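You operate a simulated robot arm through the tools that you are given. There is no shell and no other tool.

You are at the controls of a simulated robot arm. One attempt, no reset.

TASK
Set the controls near the small bench top. At the end: the tension dial three is turned to mark 2; the tension dial one is turned to mark 5; the tension dial four is turned to mark 2; the tension dial two is turned to mark 5; whatever was shut is shut again. Leave all else as you found it, and nothing knocked over.

The check looks at the end state, three seconds after you hand in, the way a careful person would. Anything else that was tipped, shoved, dropped, spilled or broken makes it a failure.

THE ROBOT
A 7-joint arm with a two-finger gripper, fixed in place. Base frame: the origin is at the foot of the arm, x ahead of it, y to its left, z up. Readings come in m, degrees, newtons and seconds.
With the tool pointing down near the work surface it reaches from about 0.1 to 0.5 m from the base axis. Its first joint turns from -166.0 to 166.0 degrees. Payload 1.2 kg.
The tool frame sits at the grasp point between the pads (the TCP): z along the fingers, y along the line on which they close. The tips reach 0.022 m beyond it. The gripper opens to 0.092 m; its body begins 0.065 m behind the TCP.
Orientation is that of the tool frame in the base frame, as a unit quaternion [w, x, y, z]. With the fingers straight down and closing along the base's y, the tool's x points along the base's -x, its y along +y and its z along -z.

THE INTERFACE
- The arm moves only by the tool move_arm. Its argument "plan" is a list of rows, each a list of 7 numbers: the opening, from 0 (shut) to 1 (fully open), then the shift along the tool's x, y, z in units of 250 mm (1.0 is 250 mm), then the turn, a rotation vector about the tool's x, y, z in units of 90 degrees (1.0 is 90 degrees). In form: [[claw, tx, ty, tz, ax, ay, az], ...]. A call has 1 to 20 rows; each row is the pose to reach, as a shift and turn from the pose commanded when the call began, along the tool's axes at that moment. A call with a number of a shift or a turn outside -1 to 1 is refused whole. Rows are played at 5 a second. More than 0.05 m and 8.6 degrees between two rows, or a gripper value outside its range, and nothing of the call is played. A pose out of reach is approached as far as the arm can. The call stops where the force on the tool passes 40 N (or 10 N more than at its start, if that is more) or the arm is blocked; 0.2 s more then pass. The fingers move at their own pace (about 0.1436 m/s each) and stop on an object; they squeeze with about 26 N. The grip force told is the motor's: it shows also when the fingers shut on nothing. Time passes only in rows, and 0.2 s behind the last, so rows that repeat a pose let the fingers close. The reply holds the time, the measured pose of the TCP, the force on the tool along the base axes, the opening and the grip force, in the units named above and with some noise, with the torque about the TCP (base axes, N m) and any sound that the robot's microphone picked up, and new pictures: "views" is both (left out), scene, wrist or none.
- Cameras (640 x 400 px; columns grow to the right, rows downward): "scene" is fixed at [0.0434, 0.6613, 0.8722]; the picture's right is [-0.97, -0.25, 0.00], its down [-0.15, 0.60, -0.79] and it looks along [0.20, -0.76, -0.62] (base axes); focal length 367 px, centre (320, 200). "wrist" rides on the gripper at [0.071, 0.019, -0.102] in the tool frame; the picture's right is [-0.26, 0.96, 0.00], its down [-0.75, -0.21, -0.62] and it looks along [-0.60, -0.16, 0.78] (tool axes); focal length 280 px, centre (320, 200). There is no depth. A picture from a camera that has moved, and an enlarged one, comes with that camera's place and axes in the base frame and with its lens. The place of the scene camera against the robot may be out by one fixed shift of up to 0.018 m in any direction.
- zoom(camera, box): a new picture of the part [left, top, right, bottom] of that camera's present view, enlarged. No time passes.
- job_done(): hands the job in; it is judged then, once.

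Nothing tells you positions but the pictures and the camera data. Unless the task says otherwise, let go and move clear before handing in.

The tools are called after ">>>" by a JSON object that holds its "method" and its "body". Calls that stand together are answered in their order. move_arm: Moves the arm, as the interface text tells. Its arguments: {"type":"object","properties":{"plan":{"type":"array","items":{"type":"array","items":{"type":"number"}}},"views":{"type":"string","enum":["both","scene","wrist","none"]}},"required":["plan"]} The other tools are called the same way: zoom (camera, box) takes an enlarged picture of a part of a camera's view; job_done () hands the job in.

At the start:

```text
clock: 0.0
tcp_pos: [0.261, 0.0786, 0.5137]
tcp_rot: [0.001, 0.0, 1.0, 0.0]
contact_force: [-0.1, -0.1, -0.2]
moment: [0.03, 0.0, -0.01]
width: 0.0921
finger_force: 0.1
```

scene: 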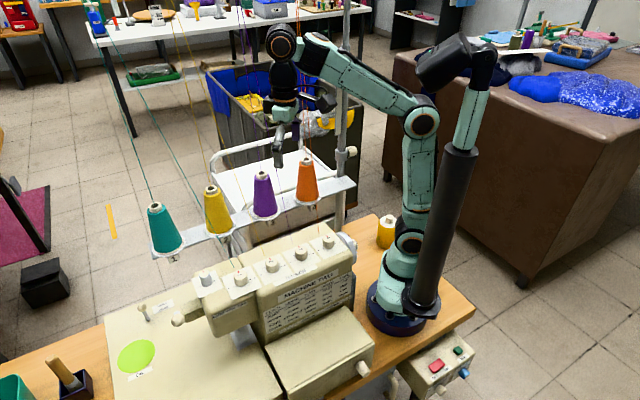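
wrist: 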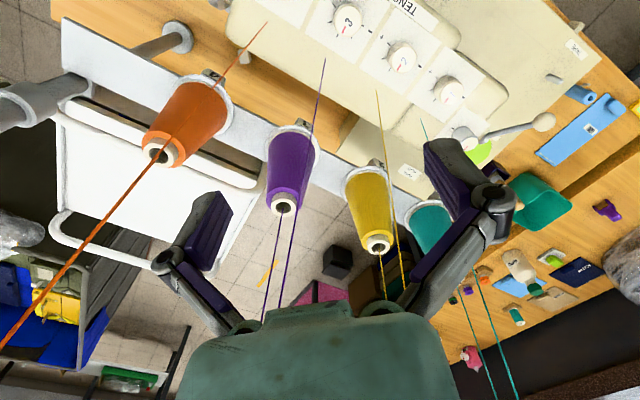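

I see a serger sewing machine with a row of tension dials on its top, four thread cones on a rack, and the arm above. First I'll zoom in to read the dials and labels.

>>> {"method": "zoom", "body": {"camera": "scene", "box": [160, 200, 380, 340]}}

>>> {"method": "zoom", "body": {"camera": "wrist", "box": [280, 0, 600, 200]}}

>>> {"method": "zoom", "body": {"camera": "scene", "box": [0, 260, 220, 400]}}

>>> {"method": "zoom", "body": {"camera": "scene", "box": [300, 260, 520, 400]}}

```text
2.86 times, centred on (270, 270) of scene
camera zoom: at [0.0434, 0.6613, 0.8722], right [-0.97, -0.25, 0.0], down [-0.15, 0.6, -0.79], along [0.2, -0.76, -0.62], focal length 1049 px, centre (463, 0)
```

zoom: 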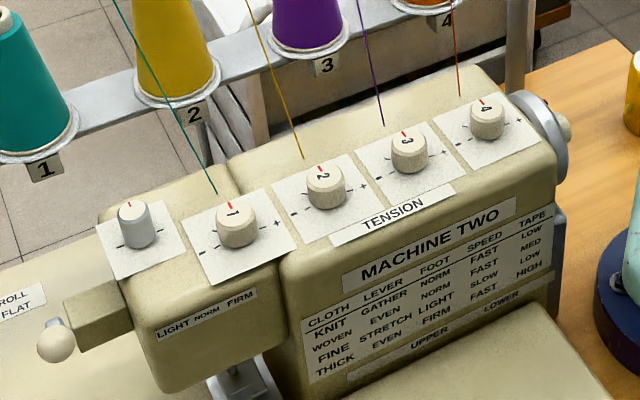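

```text
2.00 times, centred on (440, 100) of wrist
camera zoom: at [0.19, 0.0967, 0.6163], right [0.26, 0.96, 0.0], down [0.75, -0.2, 0.63], along [0.6, -0.16, -0.78], focal length 561 px, centre (80, 400)
```

zoom: 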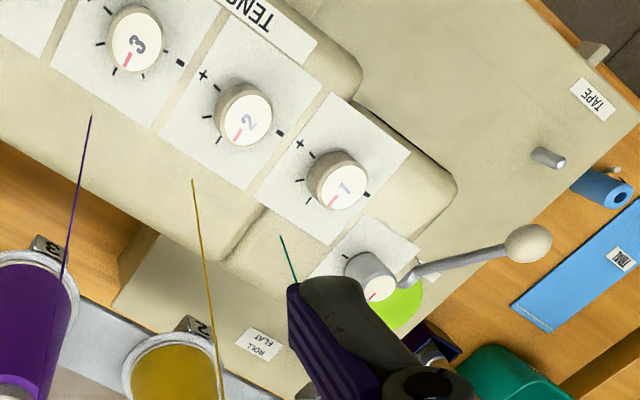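

```text
2.86 times, centred on (110, 330) of scene
camera zoom: at [0.0434, 0.6613, 0.8722], right [-0.97, -0.25, 0.0], down [-0.15, 0.6, -0.79], along [0.2, -0.76, -0.62], focal length 1049 px, centre (920, -171)
```

zoom: 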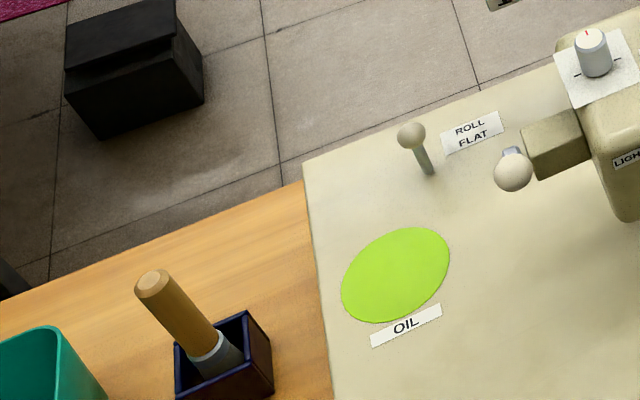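

```text
2.86 times, centred on (410, 330) of scene
camera zoom: at [0.0434, 0.6613, 0.8722], right [-0.97, -0.25, 0.0], down [-0.15, 0.6, -0.79], along [0.2, -0.76, -0.62], focal length 1049 px, centre (63, -171)
```

zoom: 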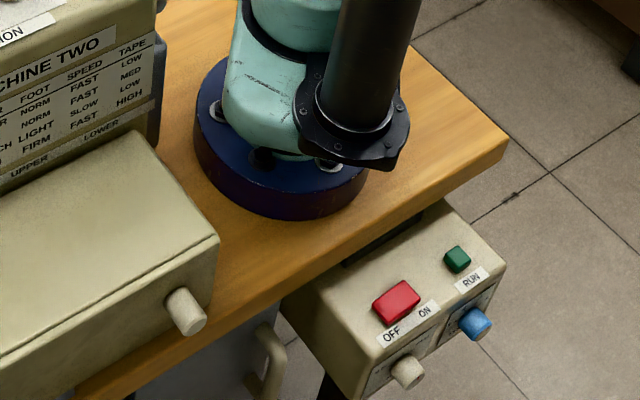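

The machine's four tension dials sit on top, in a diagonal row roughly from (0.18,0.06) to (0.33,0.22) at z≈0.28, with threads coming down beside them on the cone side. I'll zoom further to see the threads and dial ticks.

>>> {"method": "zoom", "body": {"camera": "scene", "box": [60, 0, 380, 200]}}

>>> {"method": "zoom", "body": {"camera": "scene", "box": [190, 225, 290, 300]}}

>>> {"method": "zoom", "body": {"camera": "scene", "box": [260, 215, 360, 280]}}

>>> {"method": "zoom", "body": {"camera": "wrist", "box": [300, 0, 500, 130]}}

```text
2.00 times, centred on (220, 100) of scene
camera zoom: at [0.0434, 0.6613, 0.8722], right [-0.97, -0.25, 0.0], down [-0.15, 0.6, -0.79], along [0.2, -0.76, -0.62], focal length 734 px, centre (520, 400)
```

zoom: 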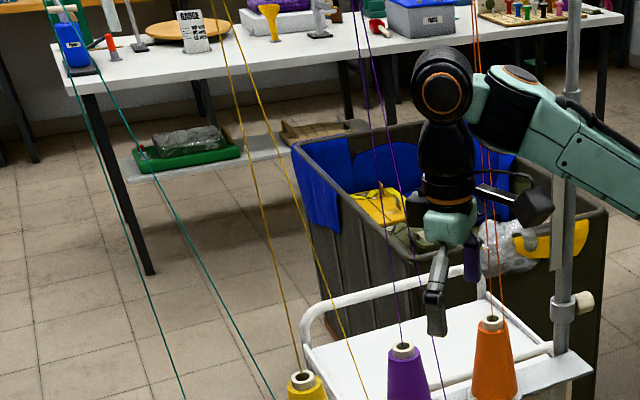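

```text
5.33 times, centred on (240, 262) of scene
camera zoom: at [0.0434, 0.6613, 0.8722], right [-0.97, -0.25, 0.0], down [-0.15, 0.6, -0.79], along [0.2, -0.76, -0.62], focal length 1958 px, centre (747, -133)
```

zoom: 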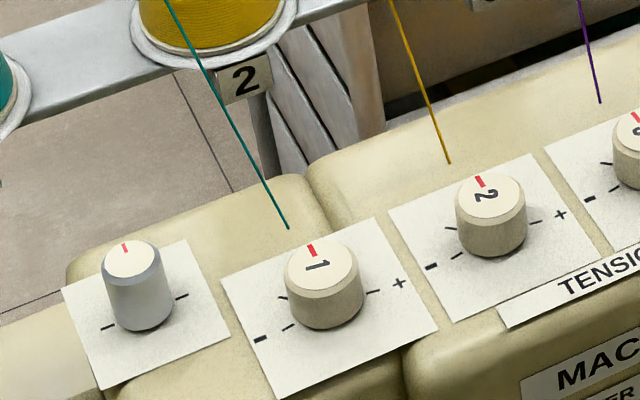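

```text
6.15 times, centred on (310, 248) of scene
camera zoom: at [0.0434, 0.6613, 0.8722], right [-0.97, -0.25, 0.0], down [-0.15, 0.6, -0.79], along [0.2, -0.76, -0.62], focal length 2259 px, centre (382, -92)
```

zoom: 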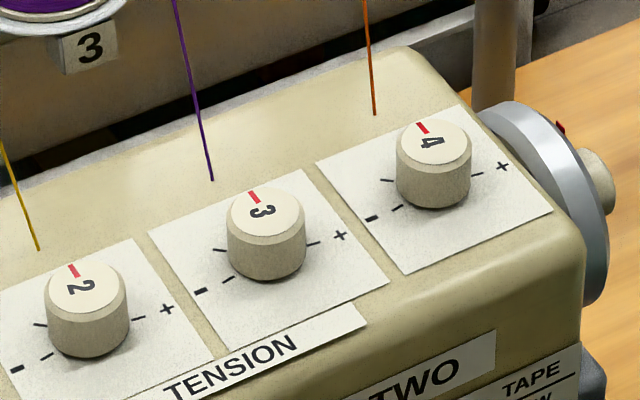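

```text
3.08 times, centred on (400, 65) of wrist
camera zoom: at [0.19, 0.0967, 0.6163], right [0.26, 0.96, 0.0], down [0.75, -0.2, 0.63], along [0.6, -0.16, -0.78], focal length 863 px, centre (74, 615)
```

zoom: 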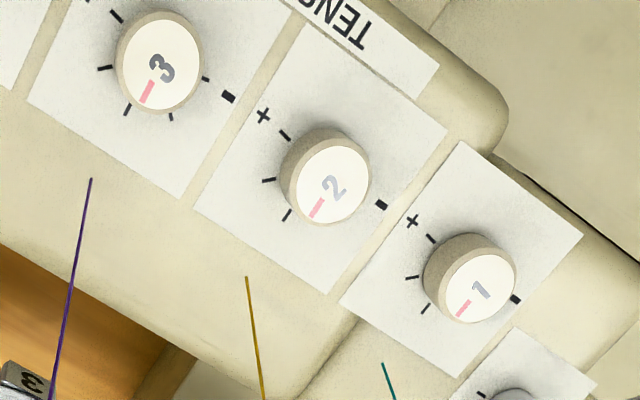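

All four dials seem to have five ticks from "-" to "+" (clockwise seen from above), with the pointers around the third. I'll move the camera along the operator side to look down onto dials 1 and 2 more squarely.

>>> {"method": "move_arm", "body": {"plan": [[0.8, -0.05, 0.07, 0.02, 0, 0, 0], [0.6, -0.1, 0.14, 0.04, 0, 0, 0], [0.6, -0.156, 0.22, 0.055, 0, 0, 0], [0.6, -0.156, 0.22, 0.055, 0, 0, 0]]}}

```text
clock: 1.0
tcp_pos: [0.3002, 0.1339, 0.4996]
tcp_rot: [0.001, 0.0, 1.0, -0.001]
contact_force: [0.1, 0.3, -0.1]
moment: [-0.03, -0.02, 0.03]
width: 0.0551
finger_force: 0.1
camera wrist: at [0.2288, 0.1525, 0.6019], right [0.26, 0.96, 0.0], down [0.75, -0.2, 0.63], along [0.6, -0.17, -0.78], focal length 280 px, centre (320, 200)
```

scene: 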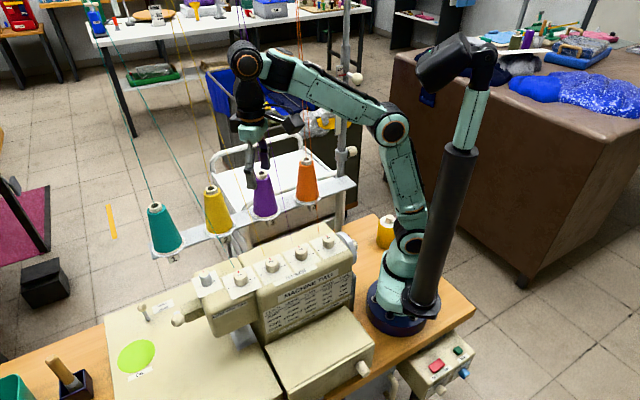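
wrist: 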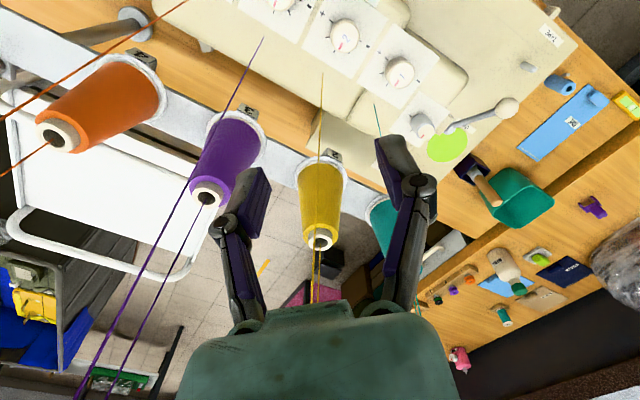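

>>> {"method": "zoom", "body": {"camera": "wrist", "box": [300, 0, 460, 100]}}

>>> {"method": "zoom", "body": {"camera": "wrist", "box": [360, 30, 440, 80]}}

>>> {"method": "zoom", "body": {"camera": "wrist", "box": [300, 0, 380, 50]}}

>>> {"method": "zoom", "body": {"camera": "scene", "box": [170, 90, 330, 190]}}

```text
4.00 times, centred on (380, 50) of wrist
camera zoom: at [0.2288, 0.1525, 0.6019], right [0.26, 0.96, 0.0], down [0.75, -0.2, 0.63], along [0.6, -0.17, -0.78], focal length 1122 px, centre (80, 800)
```

zoom: 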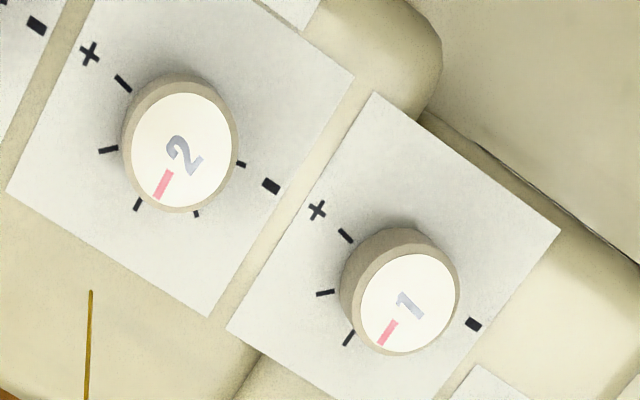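

```text
8.00 times, centred on (400, 55) of wrist
camera zoom: at [0.2288, 0.1525, 0.6019], right [0.26, 0.96, 0.0], down [0.75, -0.2, 0.63], along [0.6, -0.17, -0.78], focal length 2243 px, centre (-320, 1360)
```

zoom: 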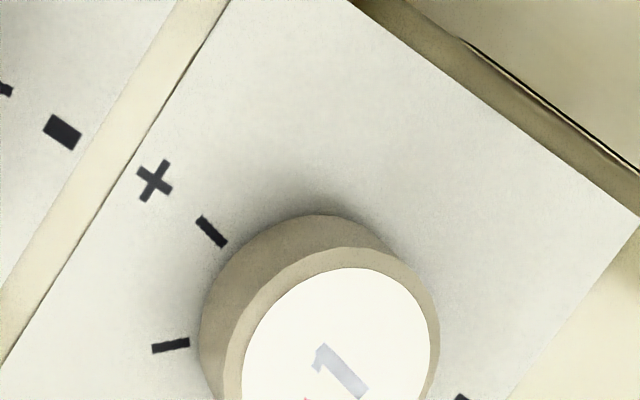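

```text
8.00 times, centred on (340, 25) of wrist
camera zoom: at [0.2288, 0.1525, 0.6019], right [0.26, 0.96, 0.0], down [0.75, -0.2, 0.63], along [0.6, -0.17, -0.78], focal length 2243 px, centre (160, 1600)
```

zoom: 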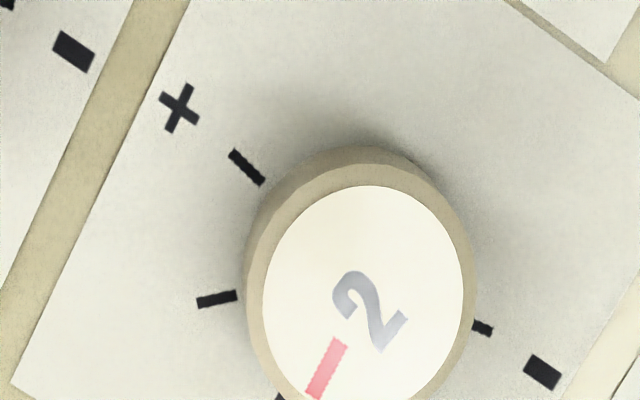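

```text
4.00 times, centred on (250, 140) of scene
camera zoom: at [0.0434, 0.6613, 0.8722], right [-0.97, -0.25, 0.0], down [-0.15, 0.6, -0.79], along [0.2, -0.76, -0.62], focal length 1468 px, centre (600, 440)
```

zoom: 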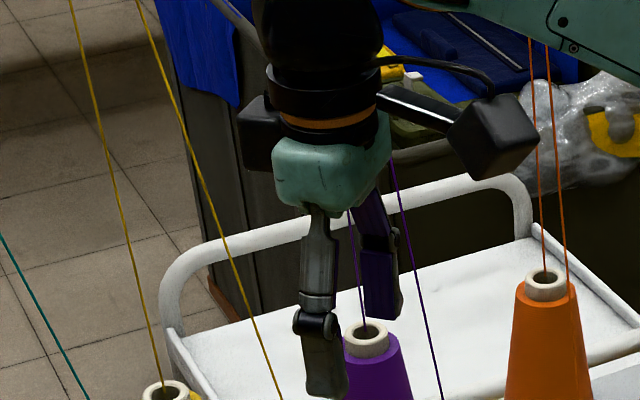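

Each dial has five ticks, mark 1 by "-" and mark 5 by "+", clockwise from above; spacing looks about 45°. I'm taking precise close-ups to measure the tick angles, pointer angles and plate height.

>>> {"method": "zoom", "body": {"camera": "wrist", "box": [300, 8, 388, 63]}}

>>> {"method": "zoom", "body": {"camera": "wrist", "box": [354, 45, 442, 100]}}

>>> {"method": "zoom", "body": {"camera": "wrist", "box": [380, 0, 540, 100]}}

```text
7.27 times, centred on (344, 36) of wrist
camera zoom: at [0.2288, 0.1525, 0.6019], right [0.26, 0.96, 0.0], down [0.75, -0.2, 0.63], along [0.6, -0.17, -0.78], focal length 2039 px, centre (146, 1396)
```

zoom: 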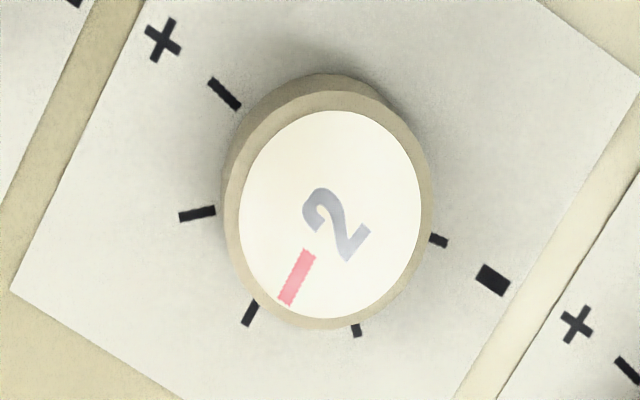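

```text
7.27 times, centred on (398, 72) of wrist
camera zoom: at [0.2288, 0.1525, 0.6019], right [0.26, 0.96, 0.0], down [0.75, -0.2, 0.63], along [0.6, -0.17, -0.78], focal length 2039 px, centre (-247, 1127)
```

zoom: 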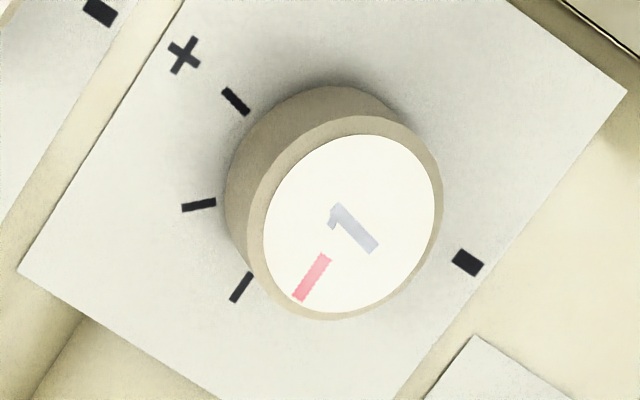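

```text
4.00 times, centred on (460, 50) of wrist
camera zoom: at [0.2288, 0.1525, 0.6019], right [0.26, 0.96, 0.0], down [0.75, -0.2, 0.63], along [0.6, -0.17, -0.78], focal length 1122 px, centre (-240, 800)
```

zoom: 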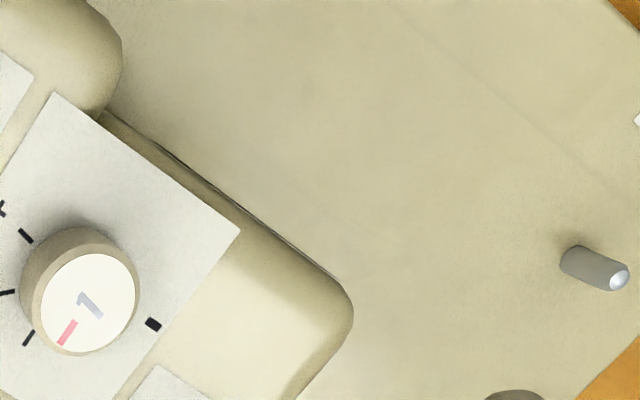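

The dials stand upright on a level plate at z≈0.270, tops near 0.292. Centres are dial 1 (0.329,0.214), dial 2 (0.2795,0.164), dial 3 (0.230,0.114), dial 4 about (0.180,0.065). Ticks are 50° apart, and all pointers seem to be on mark 3 (the cone direction, -45°). I'll start with dial 2 by moving above it and checking alignment.

>>> {"method": "move_arm", "body": {"plan": [[0.6, 0.04, 0.06, 0, 0, 0, 0], [0.6, 0.083, 0.1216, 0, 0, 0, 0], [0.6, 0.083, 0.1216, 0.12, 0, 0, 0], [0.6, 0.083, 0.1216, 0.24, 0, 0, 0], [0.6, 0.083, 0.1216, 0.36, 0, 0, 0], [0.6, 0.083, 0.1216, 0.48, 0, 0, 0], [0.6, 0.083, 0.1216, 0.58, 0, 0, 0], [0.6, 0.083, 0.1216, 0.64, 0, 0, 0], [0.6, 0.083, 0.1216, 0.64, 0, 0, 0]]}}

```text
clock: 3.0
tcp_pos: [0.2785, 0.1641, 0.3395]
tcp_rot: [0.0, 0.0, 1.0, -0.001]
contact_force: [0.3, 0.1, 0.5]
moment: [-0.01, 0.02, -0.01]
width: 0.0549
finger_force: 0.1
camera wrist: at [0.2079, 0.1822, 0.4416], right [0.26, 0.96, 0.0], down [0.75, -0.2, 0.63], along [0.6, -0.16, -0.78], focal length 280 px, centre (320, 200)
```

scene: 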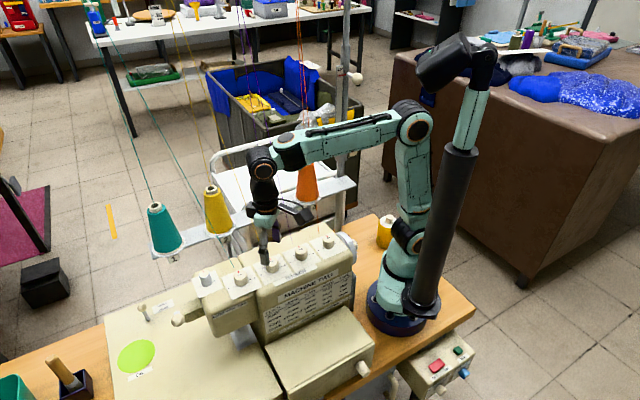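
wrist: 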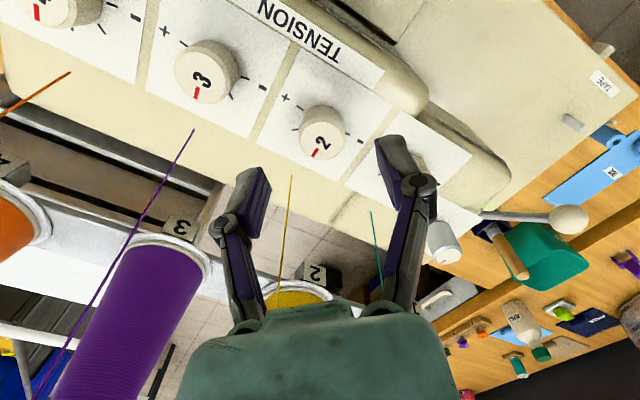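

>>> {"method": "zoom", "body": {"camera": "wrist", "box": [270, 90, 382, 160]}}

>>> {"method": "zoom", "body": {"camera": "wrist", "box": [0, 0, 160, 100]}}

>>> {"method": "zoom", "body": {"camera": "scene", "box": [190, 130, 350, 290]}}

```text
5.71 times, centred on (326, 125) of wrist
camera zoom: at [0.2079, 0.1822, 0.4416], right [0.26, 0.96, 0.0], down [0.75, -0.2, 0.63], along [0.6, -0.16, -0.78], focal length 1602 px, centre (286, 629)
```

zoom: 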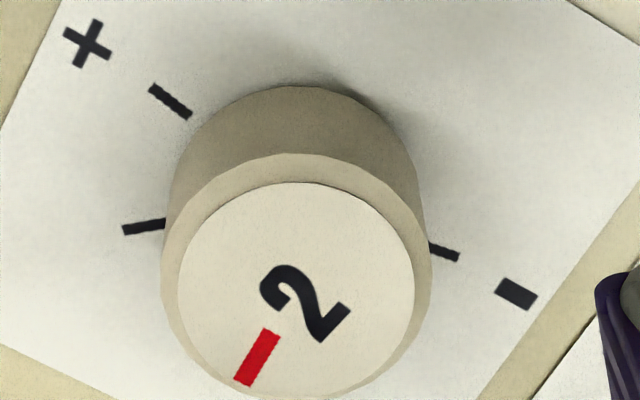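

```text
4.00 times, centred on (80, 50) of wrist
camera zoom: at [0.2079, 0.1822, 0.4416], right [0.26, 0.96, 0.0], down [0.75, -0.2, 0.63], along [0.6, -0.16, -0.78], focal length 1122 px, centre (1280, 800)
```

zoom: 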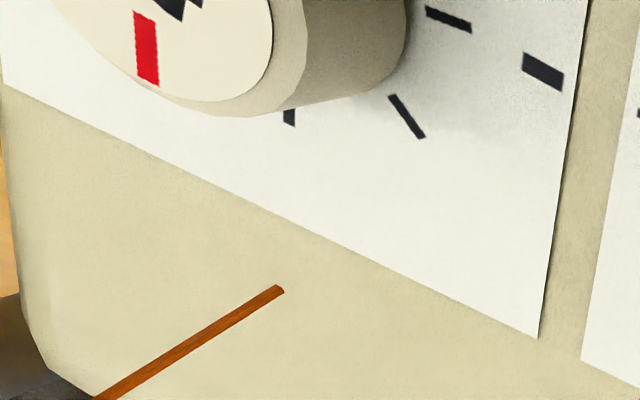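

```text
2.50 times, centred on (270, 210) of scene
camera zoom: at [0.0434, 0.6613, 0.8722], right [-0.97, -0.25, 0.0], down [-0.15, 0.6, -0.79], along [0.2, -0.76, -0.62], focal length 918 px, centre (445, 175)
```

zoom: 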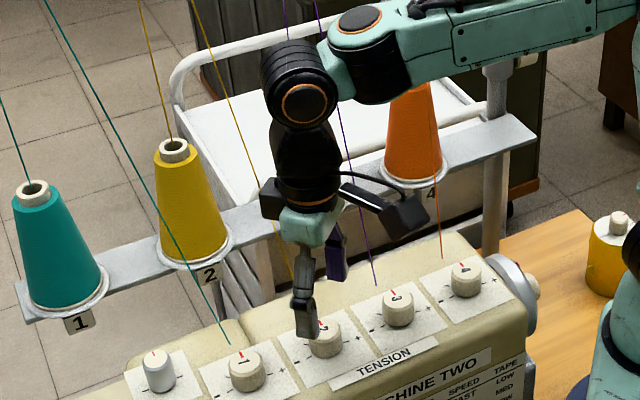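

The gripper axis is within about 1 mm of dial 2's centre, and the pointer is on mark 3. I'll lower so the pads straddle the dial, with tips about 6 mm above the plate.

>>> {"method": "move_arm", "body": {"plan": [[0.6, -0.004, 0, 0.06, 0, 0, 0], [0.6, -0.004, 0, 0.12, 0, 0, 0], [0.6, -0.004, 0, 0.166, 0, 0, 0], [0.6, -0.004, 0, 0.166, 0, 0, 0]]}}

```text
clock: 4.0
tcp_pos: [0.2804, 0.1627, 0.2986]
tcp_rot: [0.001, 0.0, 1.0, 0.0]
contact_force: [0.0, -0.7, 0.4]
moment: [-0.02, 0.01, 0.02]
width: 0.0553
finger_force: 0.1
camera wrist: at [0.2088, 0.1806, 0.401], right [0.26, 0.96, 0.0], down [0.75, -0.2, 0.63], along [0.6, -0.16, -0.78], focal length 280 px, centre (320, 200)
```

scene: 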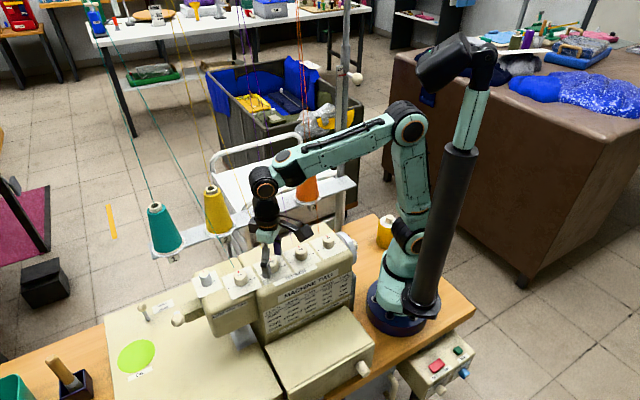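
wrist: 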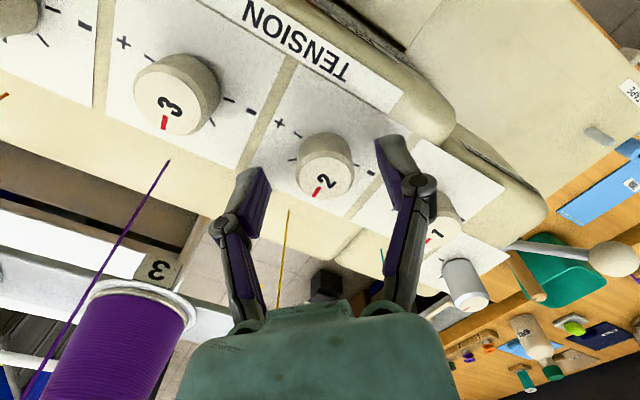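

>>> {"method": "zoom", "body": {"camera": "wrist", "box": [230, 110, 422, 230]}}

>>> {"method": "zoom", "body": {"camera": "scene", "box": [220, 210, 320, 290]}}

```text
3.33 times, centred on (326, 170) of wrist
camera zoom: at [0.2088, 0.1806, 0.401], right [0.26, 0.96, 0.0], down [0.75, -0.2, 0.63], along [0.6, -0.16, -0.78], focal length 935 px, centre (300, 300)
```

zoom: 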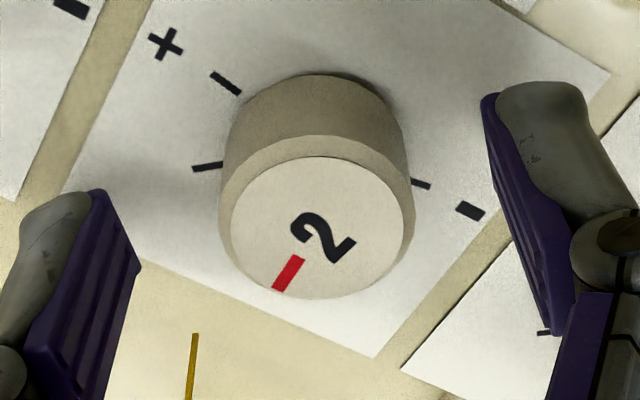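

```text
5.00 times, centred on (270, 250) of scene
camera zoom: at [0.0434, 0.6613, 0.8722], right [-0.97, -0.25, 0.0], down [-0.15, 0.6, -0.79], along [0.2, -0.76, -0.62], focal length 1836 px, centre (570, -50)
```

zoom: 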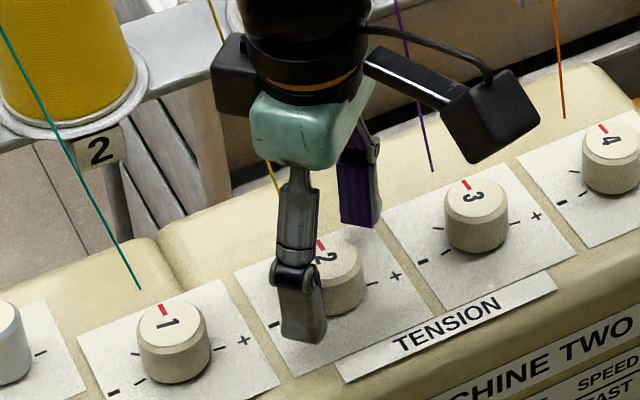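

The pads straddle dial 2 well centred. Next I close on it and check the grip.

>>> {"method": "move_arm", "body": {"plan": [[0.4, 0, 0.002, 0, 0, 0, 0], [0.2, 0, 0.002, 0, 0, 0, 0], [0.0, 0, 0.002, 0, 0, 0, 0], [0.0, 0, 0.002, 0, 0, 0, 0]], "views": "wrist"}}

```text
clock: 5.0
tcp_pos: [0.2803, 0.1656, 0.3]
tcp_rot: [0.001, -0.001, 1.0, 0.0]
contact_force: [-2.2, 15.1, 4.4]
moment: [0.27, 0.03, 0.05]
width: 0.0275
finger_force: 28.3
camera wrist: at [0.2088, 0.1823, 0.4014], right [0.26, 0.97, 0.0], down [0.75, -0.2, 0.63], along [0.61, -0.16, -0.78], focal length 280 px, centre (320, 200)
```

wrist: 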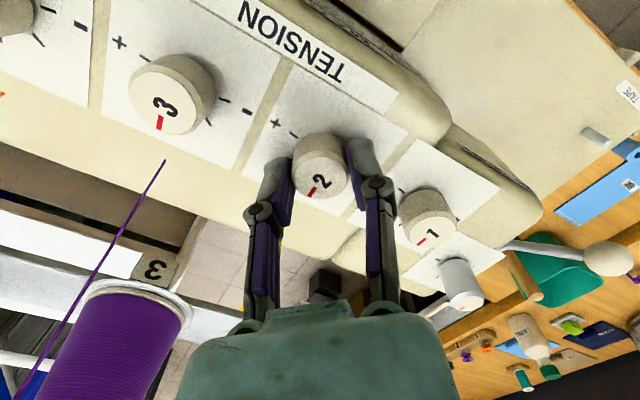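

Gripped at 27.5 mm width, with about 15 N side load along +y. I'll nudge the arm slightly +y to relieve it before turning.

>>> {"method": "move_arm", "body": {"plan": [[0.0, 0, 0.004, 0, 0, 0, 0], [0.0, 0, 0.006, 0, 0, 0, 0], [0.0, 0, 0.006, 0, 0, 0, 0]], "views": "none"}}

```text
clock: 5.8
tcp_pos: [0.2807, 0.1658, 0.2988]
tcp_rot: [0.0, 0.002, 1.0, 0.0]
contact_force: [-11.0, -8.2, 22.5]
moment: [-0.21, 0.19, -0.01]
width: 0.0275
finger_force: 28.2
```

>>> {"method": "move_arm", "body": {"plan": [[0.0, 0, -0.002, 0, 0, 0, 0], [0.0, 0, -0.002, 0, 0, 0, 0]], "views": "none"}}

```text
clock: 6.4
tcp_pos: [0.2796, 0.1659, 0.299]
tcp_rot: [0.0, 0.002, 1.0, -0.001]
contact_force: [-6.9, -15.2, 19.4]
moment: [-0.4, 0.21, -0.01]
width: 0.0277
finger_force: 28.1
```

>>> {"method": "move_arm", "body": {"plan": [[0.0, 0, 0, 0, 0, 0, 0], [0.0, 0, 0, 0, 0, 0, 0], [0.0, 0, 0, 0, 0, 0, 0], [0.0, 0, 0, 0, 0, 0, 0]], "views": "wrist"}}

```text
clock: 7.4
tcp_pos: [0.281, 0.164, 0.2996]
tcp_rot: [-0.001, 0.001, 1.0, -0.001]
contact_force: [-2.4, -25.0, 15.7]
moment: [-0.55, 0.03, 0.02]
width: 0.0273
finger_force: 28.3
camera wrist: at [0.2097, 0.1832, 0.4006], right [0.27, 0.96, 0.0], down [0.75, -0.21, 0.63], along [0.6, -0.17, -0.78], focal length 280 px, centre (320, 200)
```

wrist: 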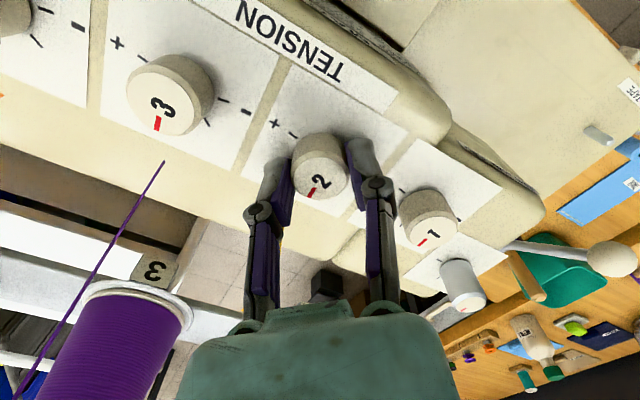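

>>> {"method": "move_arm", "body": {"plan": [[0.0, 0, -0.004, -0.002, 0, 0, 0], [0.0, 0, -0.006, -0.003, 0, 0, 0], [0.0, 0, -0.006, -0.003, 0, 0, 0]], "views": "none"}}

```text
clock: 8.2
tcp_pos: [0.2798, 0.1647, 0.2989]
tcp_rot: [0.0, -0.001, 1.0, 0.0]
contact_force: [5.3, 1.7, -24.1]
moment: [0.05, -0.34, 0.0]
width: 0.0275
finger_force: 27.9
```

Side load is relieved. I'll begin turning dial 2 clockwise, first about 30°, to see whether it follows and how the forces behave.

>>> {"method": "move_arm", "body": {"plan": [[0.0, 0, 0, 0.0015, 0, 0, 0.0], [0.0, 0, 0, 0.0015, 0, 0, 0.06], [0.0, 0, 0, 0.0015, 0, 0, 0.12], [0.0, 0, 0, 0.0015, 0, 0, 0.18], [0.0, 0, 0, 0.0015, 0, 0, 0.24], [0.0, 0, 0, 0.0015, 0, 0, 0.3], [0.0, 0, 0, 0.0015, 0, 0, 0.36]], "views": "wrist"}}

```text
clock: 9.8
tcp_pos: [0.2815, 0.1653, 0.2998]
tcp_rot: [0.001, 0.28, 0.96, 0.0]
contact_force: [9.7, 10.5, -18.1]
moment: [0.39, 0.2, 0.04]
width: 0.0271
finger_force: 27.4
camera wrist: at [0.2306, 0.218, 0.4017], right [0.74, 0.67, 0.0], down [0.52, -0.58, 0.63], along [0.42, -0.46, -0.78], focal length 280 px, centre (320, 200)
```

wrist: 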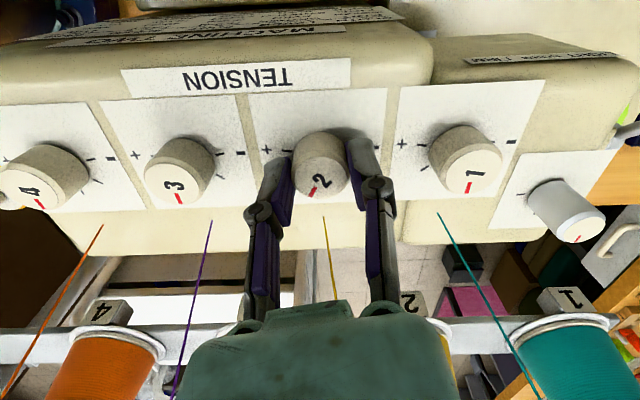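

The dial turns with the gripper (32.5° so far) and torque is low. I'll continue to a total of 100°.

>>> {"method": "move_arm", "body": {"plan": [[0.0, 0, 0.002, 0.001, 0, 0, 0.05], [0.0, 0, 0.003, 0.001, 0, 0, 0.11], [0.0, 0, 0.003, 0.001, 0, 0, 0.17], [0.0, 0, 0.003, 0.001, 0, 0, 0.23], [0.0, 0, 0.003, 0.001, 0, 0, 0.29], [0.0, 0, 0.003, 0.001, 0, 0, 0.35], [0.0, 0, 0.003, 0.001, 0, 0, 0.41]], "views": "wrist"}}

```text
clock: 11.4
tcp_pos: [0.2805, 0.1645, 0.2994]
tcp_rot: [0.0, 0.569, 0.823, 0.001]
contact_force: [-7.5, 11.6, 16.7]
moment: [0.09, 0.15, 0.0]
width: 0.0275
finger_force: 28.4
camera wrist: at [0.2733, 0.2371, 0.4017], right [1.0, 0.1, 0.0], down [0.07, -0.78, 0.63], along [0.06, -0.62, -0.78], focal length 280 px, centre (320, 200)
```

wrist: 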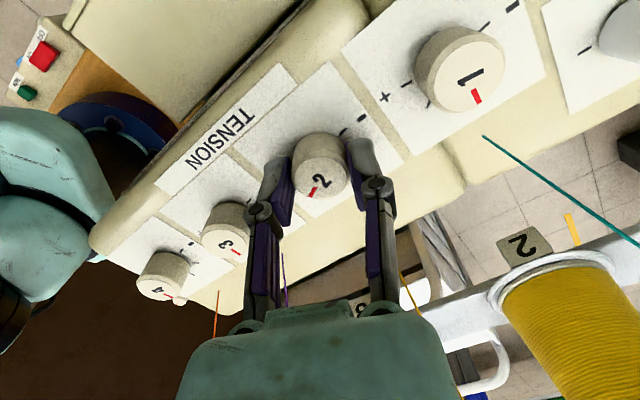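

>>> {"method": "move_arm", "body": {"plan": [[0.0, 0, 0, -0.0005, 0, 0, 0.06], [0.0, 0, 0, -0.0005, 0, 0, 0.12], [0.0, 0, 0, -0.0005, 0, 0, 0.18], [0.0, 0, 0, -0.0005, 0, 0, 0.24], [0.0, 0, 0, -0.0005, 0, 0, 0.3], [0.0, 0, 0, -0.0005, 0, 0, 0.342], [0.0, 0, 0, -0.0005, 0, 0, 0.342]], "views": "wrist"}}

```text
clock: 13.0
tcp_pos: [0.28, 0.1638, 0.2994]
tcp_rot: [0.001, 0.768, 0.641, -0.002]
contact_force: [-2.3, -5.8, 5.9]
moment: [-0.02, -0.06, -0.02]
width: 0.0269
finger_force: 27.8
camera wrist: at [0.3123, 0.2289, 0.4011], right [0.9, -0.43, 0.0], down [-0.34, -0.7, 0.63], along [-0.27, -0.57, -0.78], focal length 280 px, centre (320, 200)
```

wrist: 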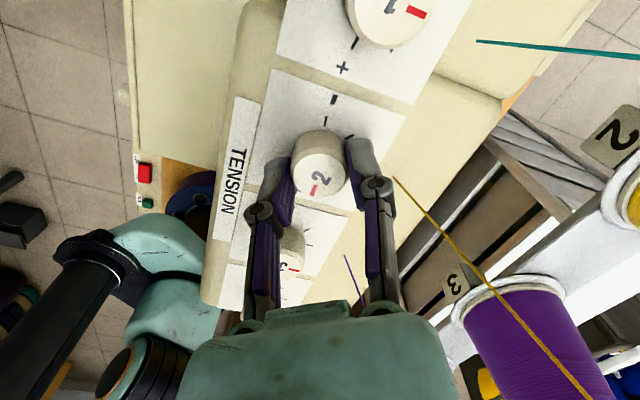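

The tool has turned 100.35° and dial 2 followed. I'll release, lift straight up and check.

>>> {"method": "move_arm", "body": {"plan": [[0.2, 0, 0, 0, 0, 0, 0], [0.5, 0, 0, 0, 0, 0, 0], [0.6, 0, 0, 0, 0, 0, 0], [0.6, 0, 0, 0, 0, 0, 0], [0.6, 0, 0, -0.08, 0, 0, 0], [0.6, 0, 0, -0.16, 0, 0, 0], [0.6, 0, 0, -0.24, 0, 0, 0], [0.6, 0, 0, -0.24, 0, 0, 0]]}}

```text
clock: 14.8
tcp_pos: [0.2789, 0.1625, 0.3594]
tcp_rot: [0.002, 0.767, 0.642, 0.001]
contact_force: [-0.6, 0.7, -0.1]
moment: [-0.01, 0.02, 0.01]
width: 0.0552
finger_force: 0.0
camera wrist: at [0.3113, 0.2286, 0.4617], right [0.9, -0.43, 0.0], down [-0.33, -0.71, 0.63], along [-0.27, -0.57, -0.78], focal length 280 px, centre (320, 200)
```

scene: 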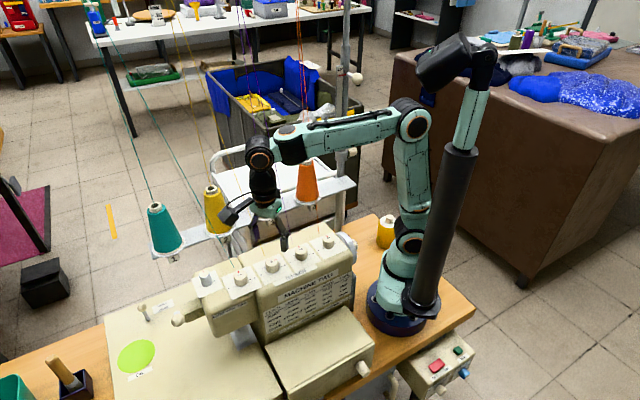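
wrist: 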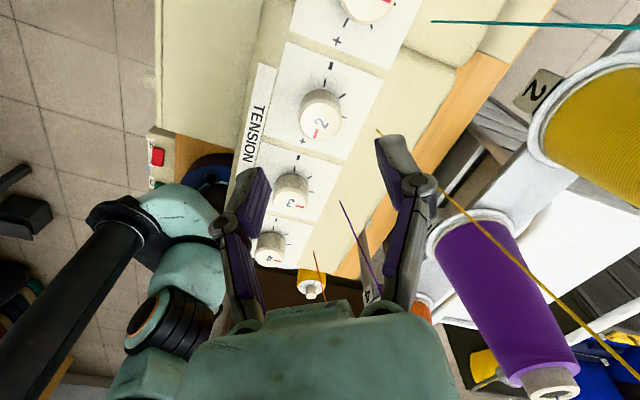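

>>> {"method": "zoom", "body": {"camera": "wrist", "box": [264, 60, 392, 140]}}

>>> {"method": "zoom", "body": {"camera": "wrist", "box": [360, 110, 520, 210]}}

>>> {"method": "zoom", "body": {"camera": "scene", "box": [190, 190, 350, 290]}}

```text
5.00 times, centred on (328, 100) of wrist
camera zoom: at [0.3113, 0.2286, 0.4617], right [0.9, -0.43, 0.0], down [-0.33, -0.71, 0.63], along [-0.27, -0.57, -0.78], focal length 1402 px, centre (280, 700)
```

zoom: 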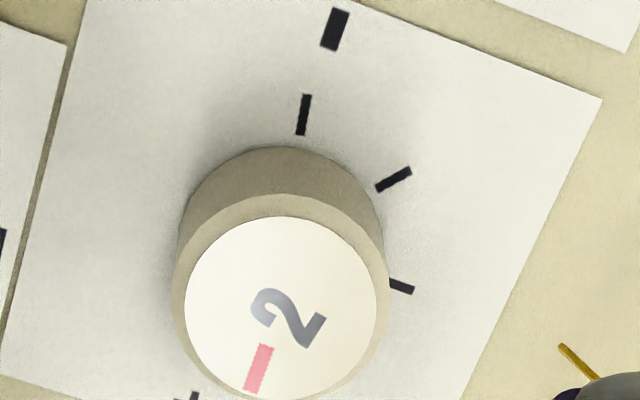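

```text
4.00 times, centred on (440, 160) of wrist
camera zoom: at [0.3113, 0.2286, 0.4617], right [0.9, -0.43, 0.0], down [-0.33, -0.71, 0.63], along [-0.27, -0.57, -0.78], focal length 1122 px, centre (-160, 360)
```

zoom: 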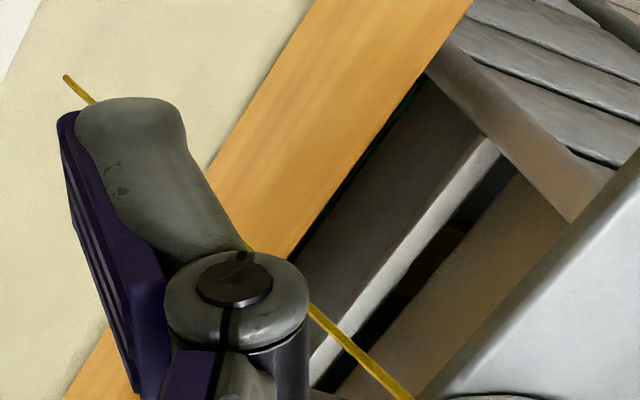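

```text
4.00 times, centred on (270, 240) of scene
camera zoom: at [0.0434, 0.6613, 0.8722], right [-0.97, -0.25, 0.0], down [-0.15, 0.6, -0.79], along [0.2, -0.76, -0.62], focal length 1468 px, centre (520, 40)
```

zoom: 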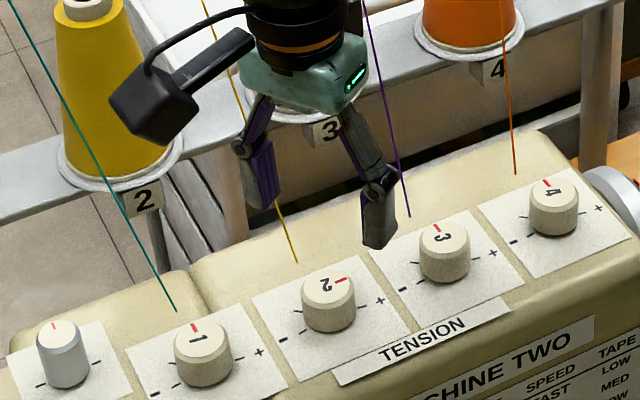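

Dial 2 has moved close to mark 5, but the pointer looks 10–13° short. I'll zoom in tighter for a more exact measurement.

>>> {"method": "zoom", "body": {"camera": "wrist", "box": [284, 88, 364, 148]}}

>>> {"method": "zoom", "body": {"camera": "scene", "box": [250, 250, 300, 280]}}

```text
6.67 times, centred on (324, 118) of wrist
camera zoom: at [0.3113, 0.2286, 0.4617], right [0.9, -0.43, 0.0], down [-0.33, -0.71, 0.63], along [-0.27, -0.57, -0.78], focal length 1869 px, centre (293, 747)
```

zoom: 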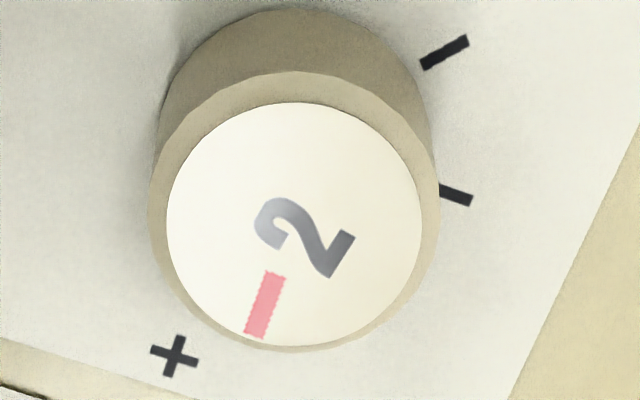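

```text
12.80 times, centred on (275, 265) of scene
camera zoom: at [0.0434, 0.6613, 0.8722], right [-0.97, -0.25, 0.0], down [-0.15, 0.6, -0.79], along [0.2, -0.76, -0.62], focal length 4699 px, centre (896, -632)
```

zoom: 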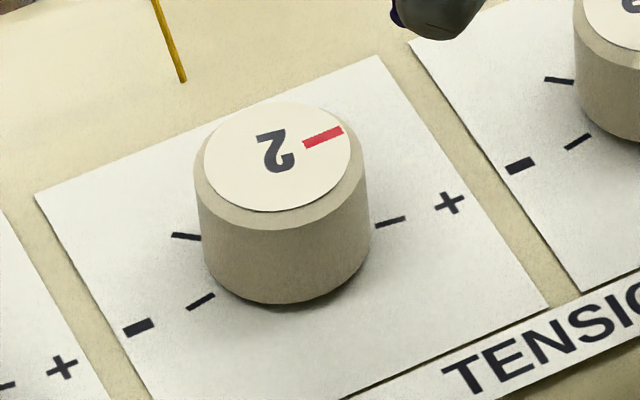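

Using the scene close-up, dial 2's pointer is at -134.5° where mark 5 is at -145°, so it slipped about 10°. I'll go back down, re-grip and add the missing turn.

>>> {"method": "move_arm", "body": {"plan": [[0.6, 0, 0, 0.08, 0, 0, 0], [0.6, 0, 0, 0.16, 0, 0, 0], [0.6, 0, 0, 0.236, 0, 0, 0], [0.6, 0, 0, 0.236, 0, 0, 0], [0.3, 0, 0, 0.236, 0, 0, 0], [0.0, 0, 0, 0.236, 0, 0, 0], [0.0, 0, 0, 0.236, 0, 0, 0]], "views": "wrist"}}

>>> {"method": "zoom", "body": {"camera": "wrist", "box": [270, 120, 366, 210]}}

```text
clock: 16.4
tcp_pos: [0.2819, 0.1634, 0.3005]
tcp_rot: [0.0, 0.766, 0.642, 0.0]
contact_force: [-11.6, 1.6, 3.1]
moment: [0.0, 0.22, -0.05]
width: 0.027
finger_force: 28.2
camera wrist: at [0.3121, 0.2296, 0.4025], right [0.9, -0.43, 0.0], down [-0.33, -0.71, 0.63], along [-0.27, -0.57, -0.78], focal length 280 px, centre (320, 200)
```

wrist: 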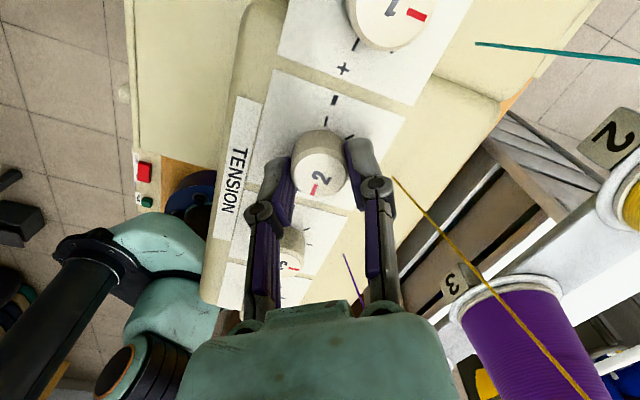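

```text
4.44 times, centred on (318, 165) of wrist
camera zoom: at [0.3121, 0.2296, 0.4025], right [0.9, -0.43, 0.0], down [-0.33, -0.71, 0.63], along [-0.27, -0.57, -0.78], focal length 1246 px, centre (329, 356)
```

zoom: 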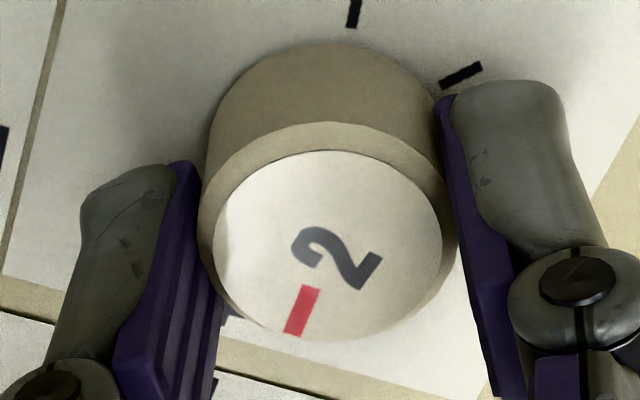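

>>> {"method": "move_arm", "body": {"plan": [[0.0, 0, -0.001, 0, 0, 0, 0.0], [0.0, 0, -0.001, 0, 0, 0, 0.04], [0.0, 0, -0.001, 0, 0, 0, 0.08], [0.0, 0, -0.001, 0, 0, 0, 0.12], [0.0, 0, -0.001, 0, 0, 0, 0.13], [0.0, 0, -0.001, 0, 0, 0, 0.13]], "views": "wrist"}}

>>> {"method": "zoom", "body": {"camera": "wrist", "box": [270, 120, 366, 210]}}

>>> {"method": "zoom", "body": {"camera": "scene", "box": [250, 250, 300, 280]}}

```text
clock: 17.8
tcp_pos: [0.2814, 0.1639, 0.3007]
tcp_rot: [0.001, 0.828, 0.561, 0.0]
contact_force: [-12.8, -1.0, 16.5]
moment: [-0.14, 0.31, 0.43]
width: 0.0266
finger_force: 28.1
camera wrist: at [0.3246, 0.2218, 0.4024], right [0.8, -0.6, 0.0], down [-0.47, -0.62, 0.62], along [-0.37, -0.5, -0.78], focal length 280 px, centre (320, 200)
```

wrist: 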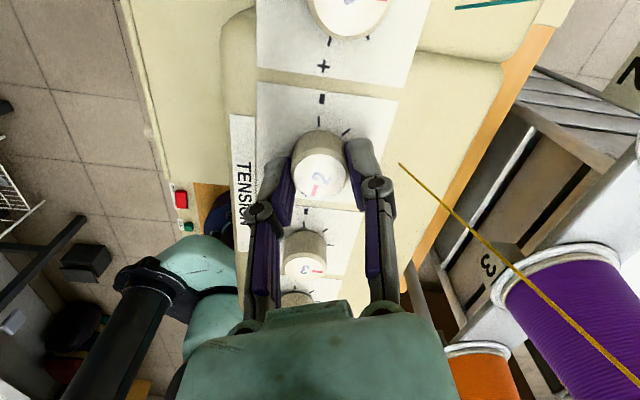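

```text
4.44 times, centred on (318, 165) of wrist
camera zoom: at [0.3246, 0.2218, 0.4024], right [0.8, -0.6, 0.0], down [-0.47, -0.62, 0.62], along [-0.37, -0.5, -0.78], focal length 1246 px, centre (329, 356)
```

zoom: 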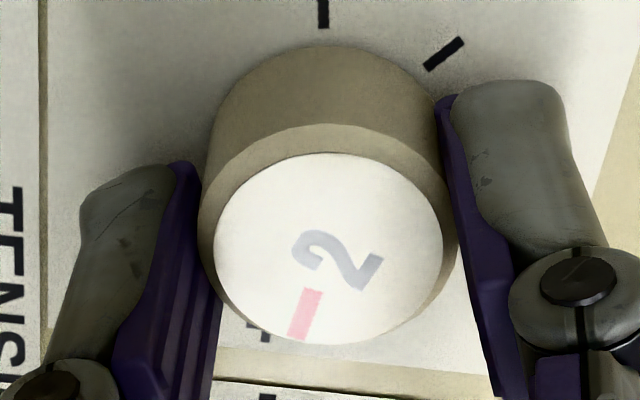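

```text
12.80 times, centred on (275, 265) of scene
camera zoom: at [0.0434, 0.6613, 0.8722], right [-0.97, -0.25, 0.0], down [-0.15, 0.6, -0.79], along [0.2, -0.76, -0.62], focal length 4699 px, centre (896, -632)
```

zoom: 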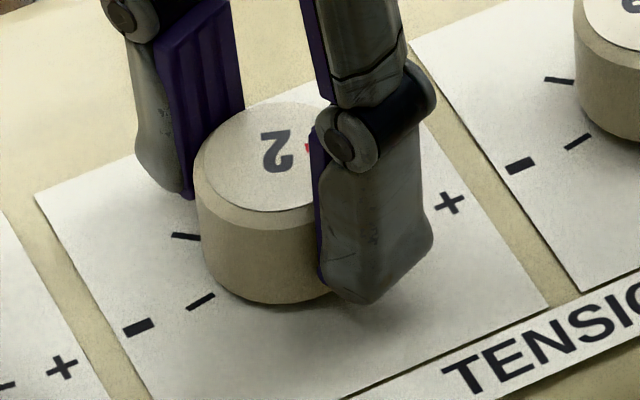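

The dial now follows, and a resisting torque of 0.43 N·m suggests it has reached its end stop at mark 5. I'll release, lift and check.

>>> {"method": "move_arm", "body": {"plan": [[0.2, 0, 0, 0, 0, 0, 0], [0.5, 0, 0, 0, 0, 0, 0], [0.6, 0, 0, 0, 0, 0, 0], [0.6, 0, 0, 0, 0, 0, 0], [0.6, 0, 0, -0.08, 0, 0, 0], [0.6, 0, 0, -0.16, 0, 0, 0], [0.6, 0, 0, -0.24, 0, 0, 0], [0.6, 0, 0, -0.24, 0, 0, 0]], "views": "wrist"}}

>>> {"method": "zoom", "body": {"camera": "scene", "box": [250, 250, 300, 280]}}

>>> {"method": "zoom", "body": {"camera": "wrist", "box": [270, 50, 398, 130]}}

```text
clock: 19.6
tcp_pos: [0.2811, 0.1641, 0.3585]
tcp_rot: [0.001, 0.828, 0.56, 0.0]
contact_force: [-0.8, -0.4, -0.1]
moment: [0.01, 0.02, -0.02]
width: 0.0555
finger_force: 0.0
camera wrist: at [0.3249, 0.2209, 0.4608], right [0.8, -0.6, 0.0], down [-0.47, -0.62, 0.62], along [-0.38, -0.5, -0.78], focal length 280 px, centre (320, 200)
```

wrist: 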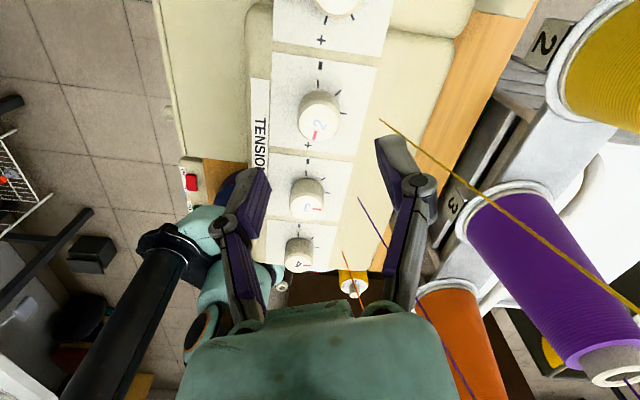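

```text
12.80 times, centred on (275, 265) of scene
camera zoom: at [0.0434, 0.6613, 0.8722], right [-0.97, -0.25, 0.0], down [-0.15, 0.6, -0.79], along [0.2, -0.76, -0.62], focal length 4699 px, centre (896, -632)
```

zoom: 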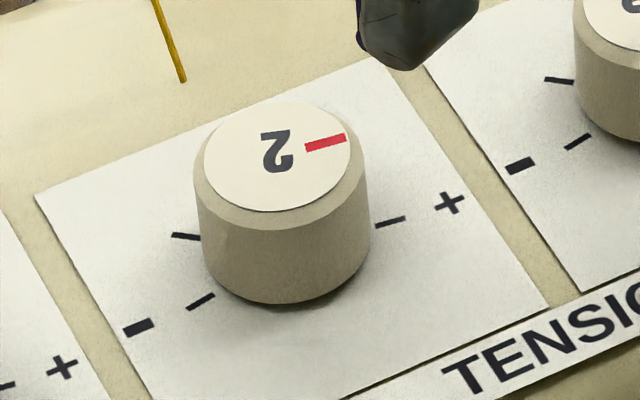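

```text
5.00 times, centred on (334, 90) of wrist
camera zoom: at [0.3249, 0.2209, 0.4608], right [0.8, -0.6, 0.0], down [-0.47, -0.62, 0.62], along [-0.38, -0.5, -0.78], focal length 1402 px, centre (250, 750)
```

zoom: 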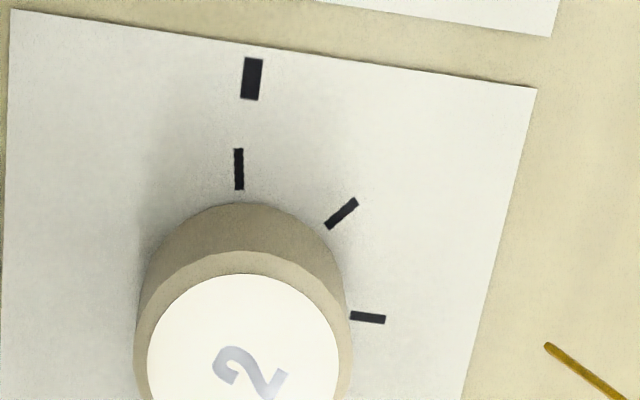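

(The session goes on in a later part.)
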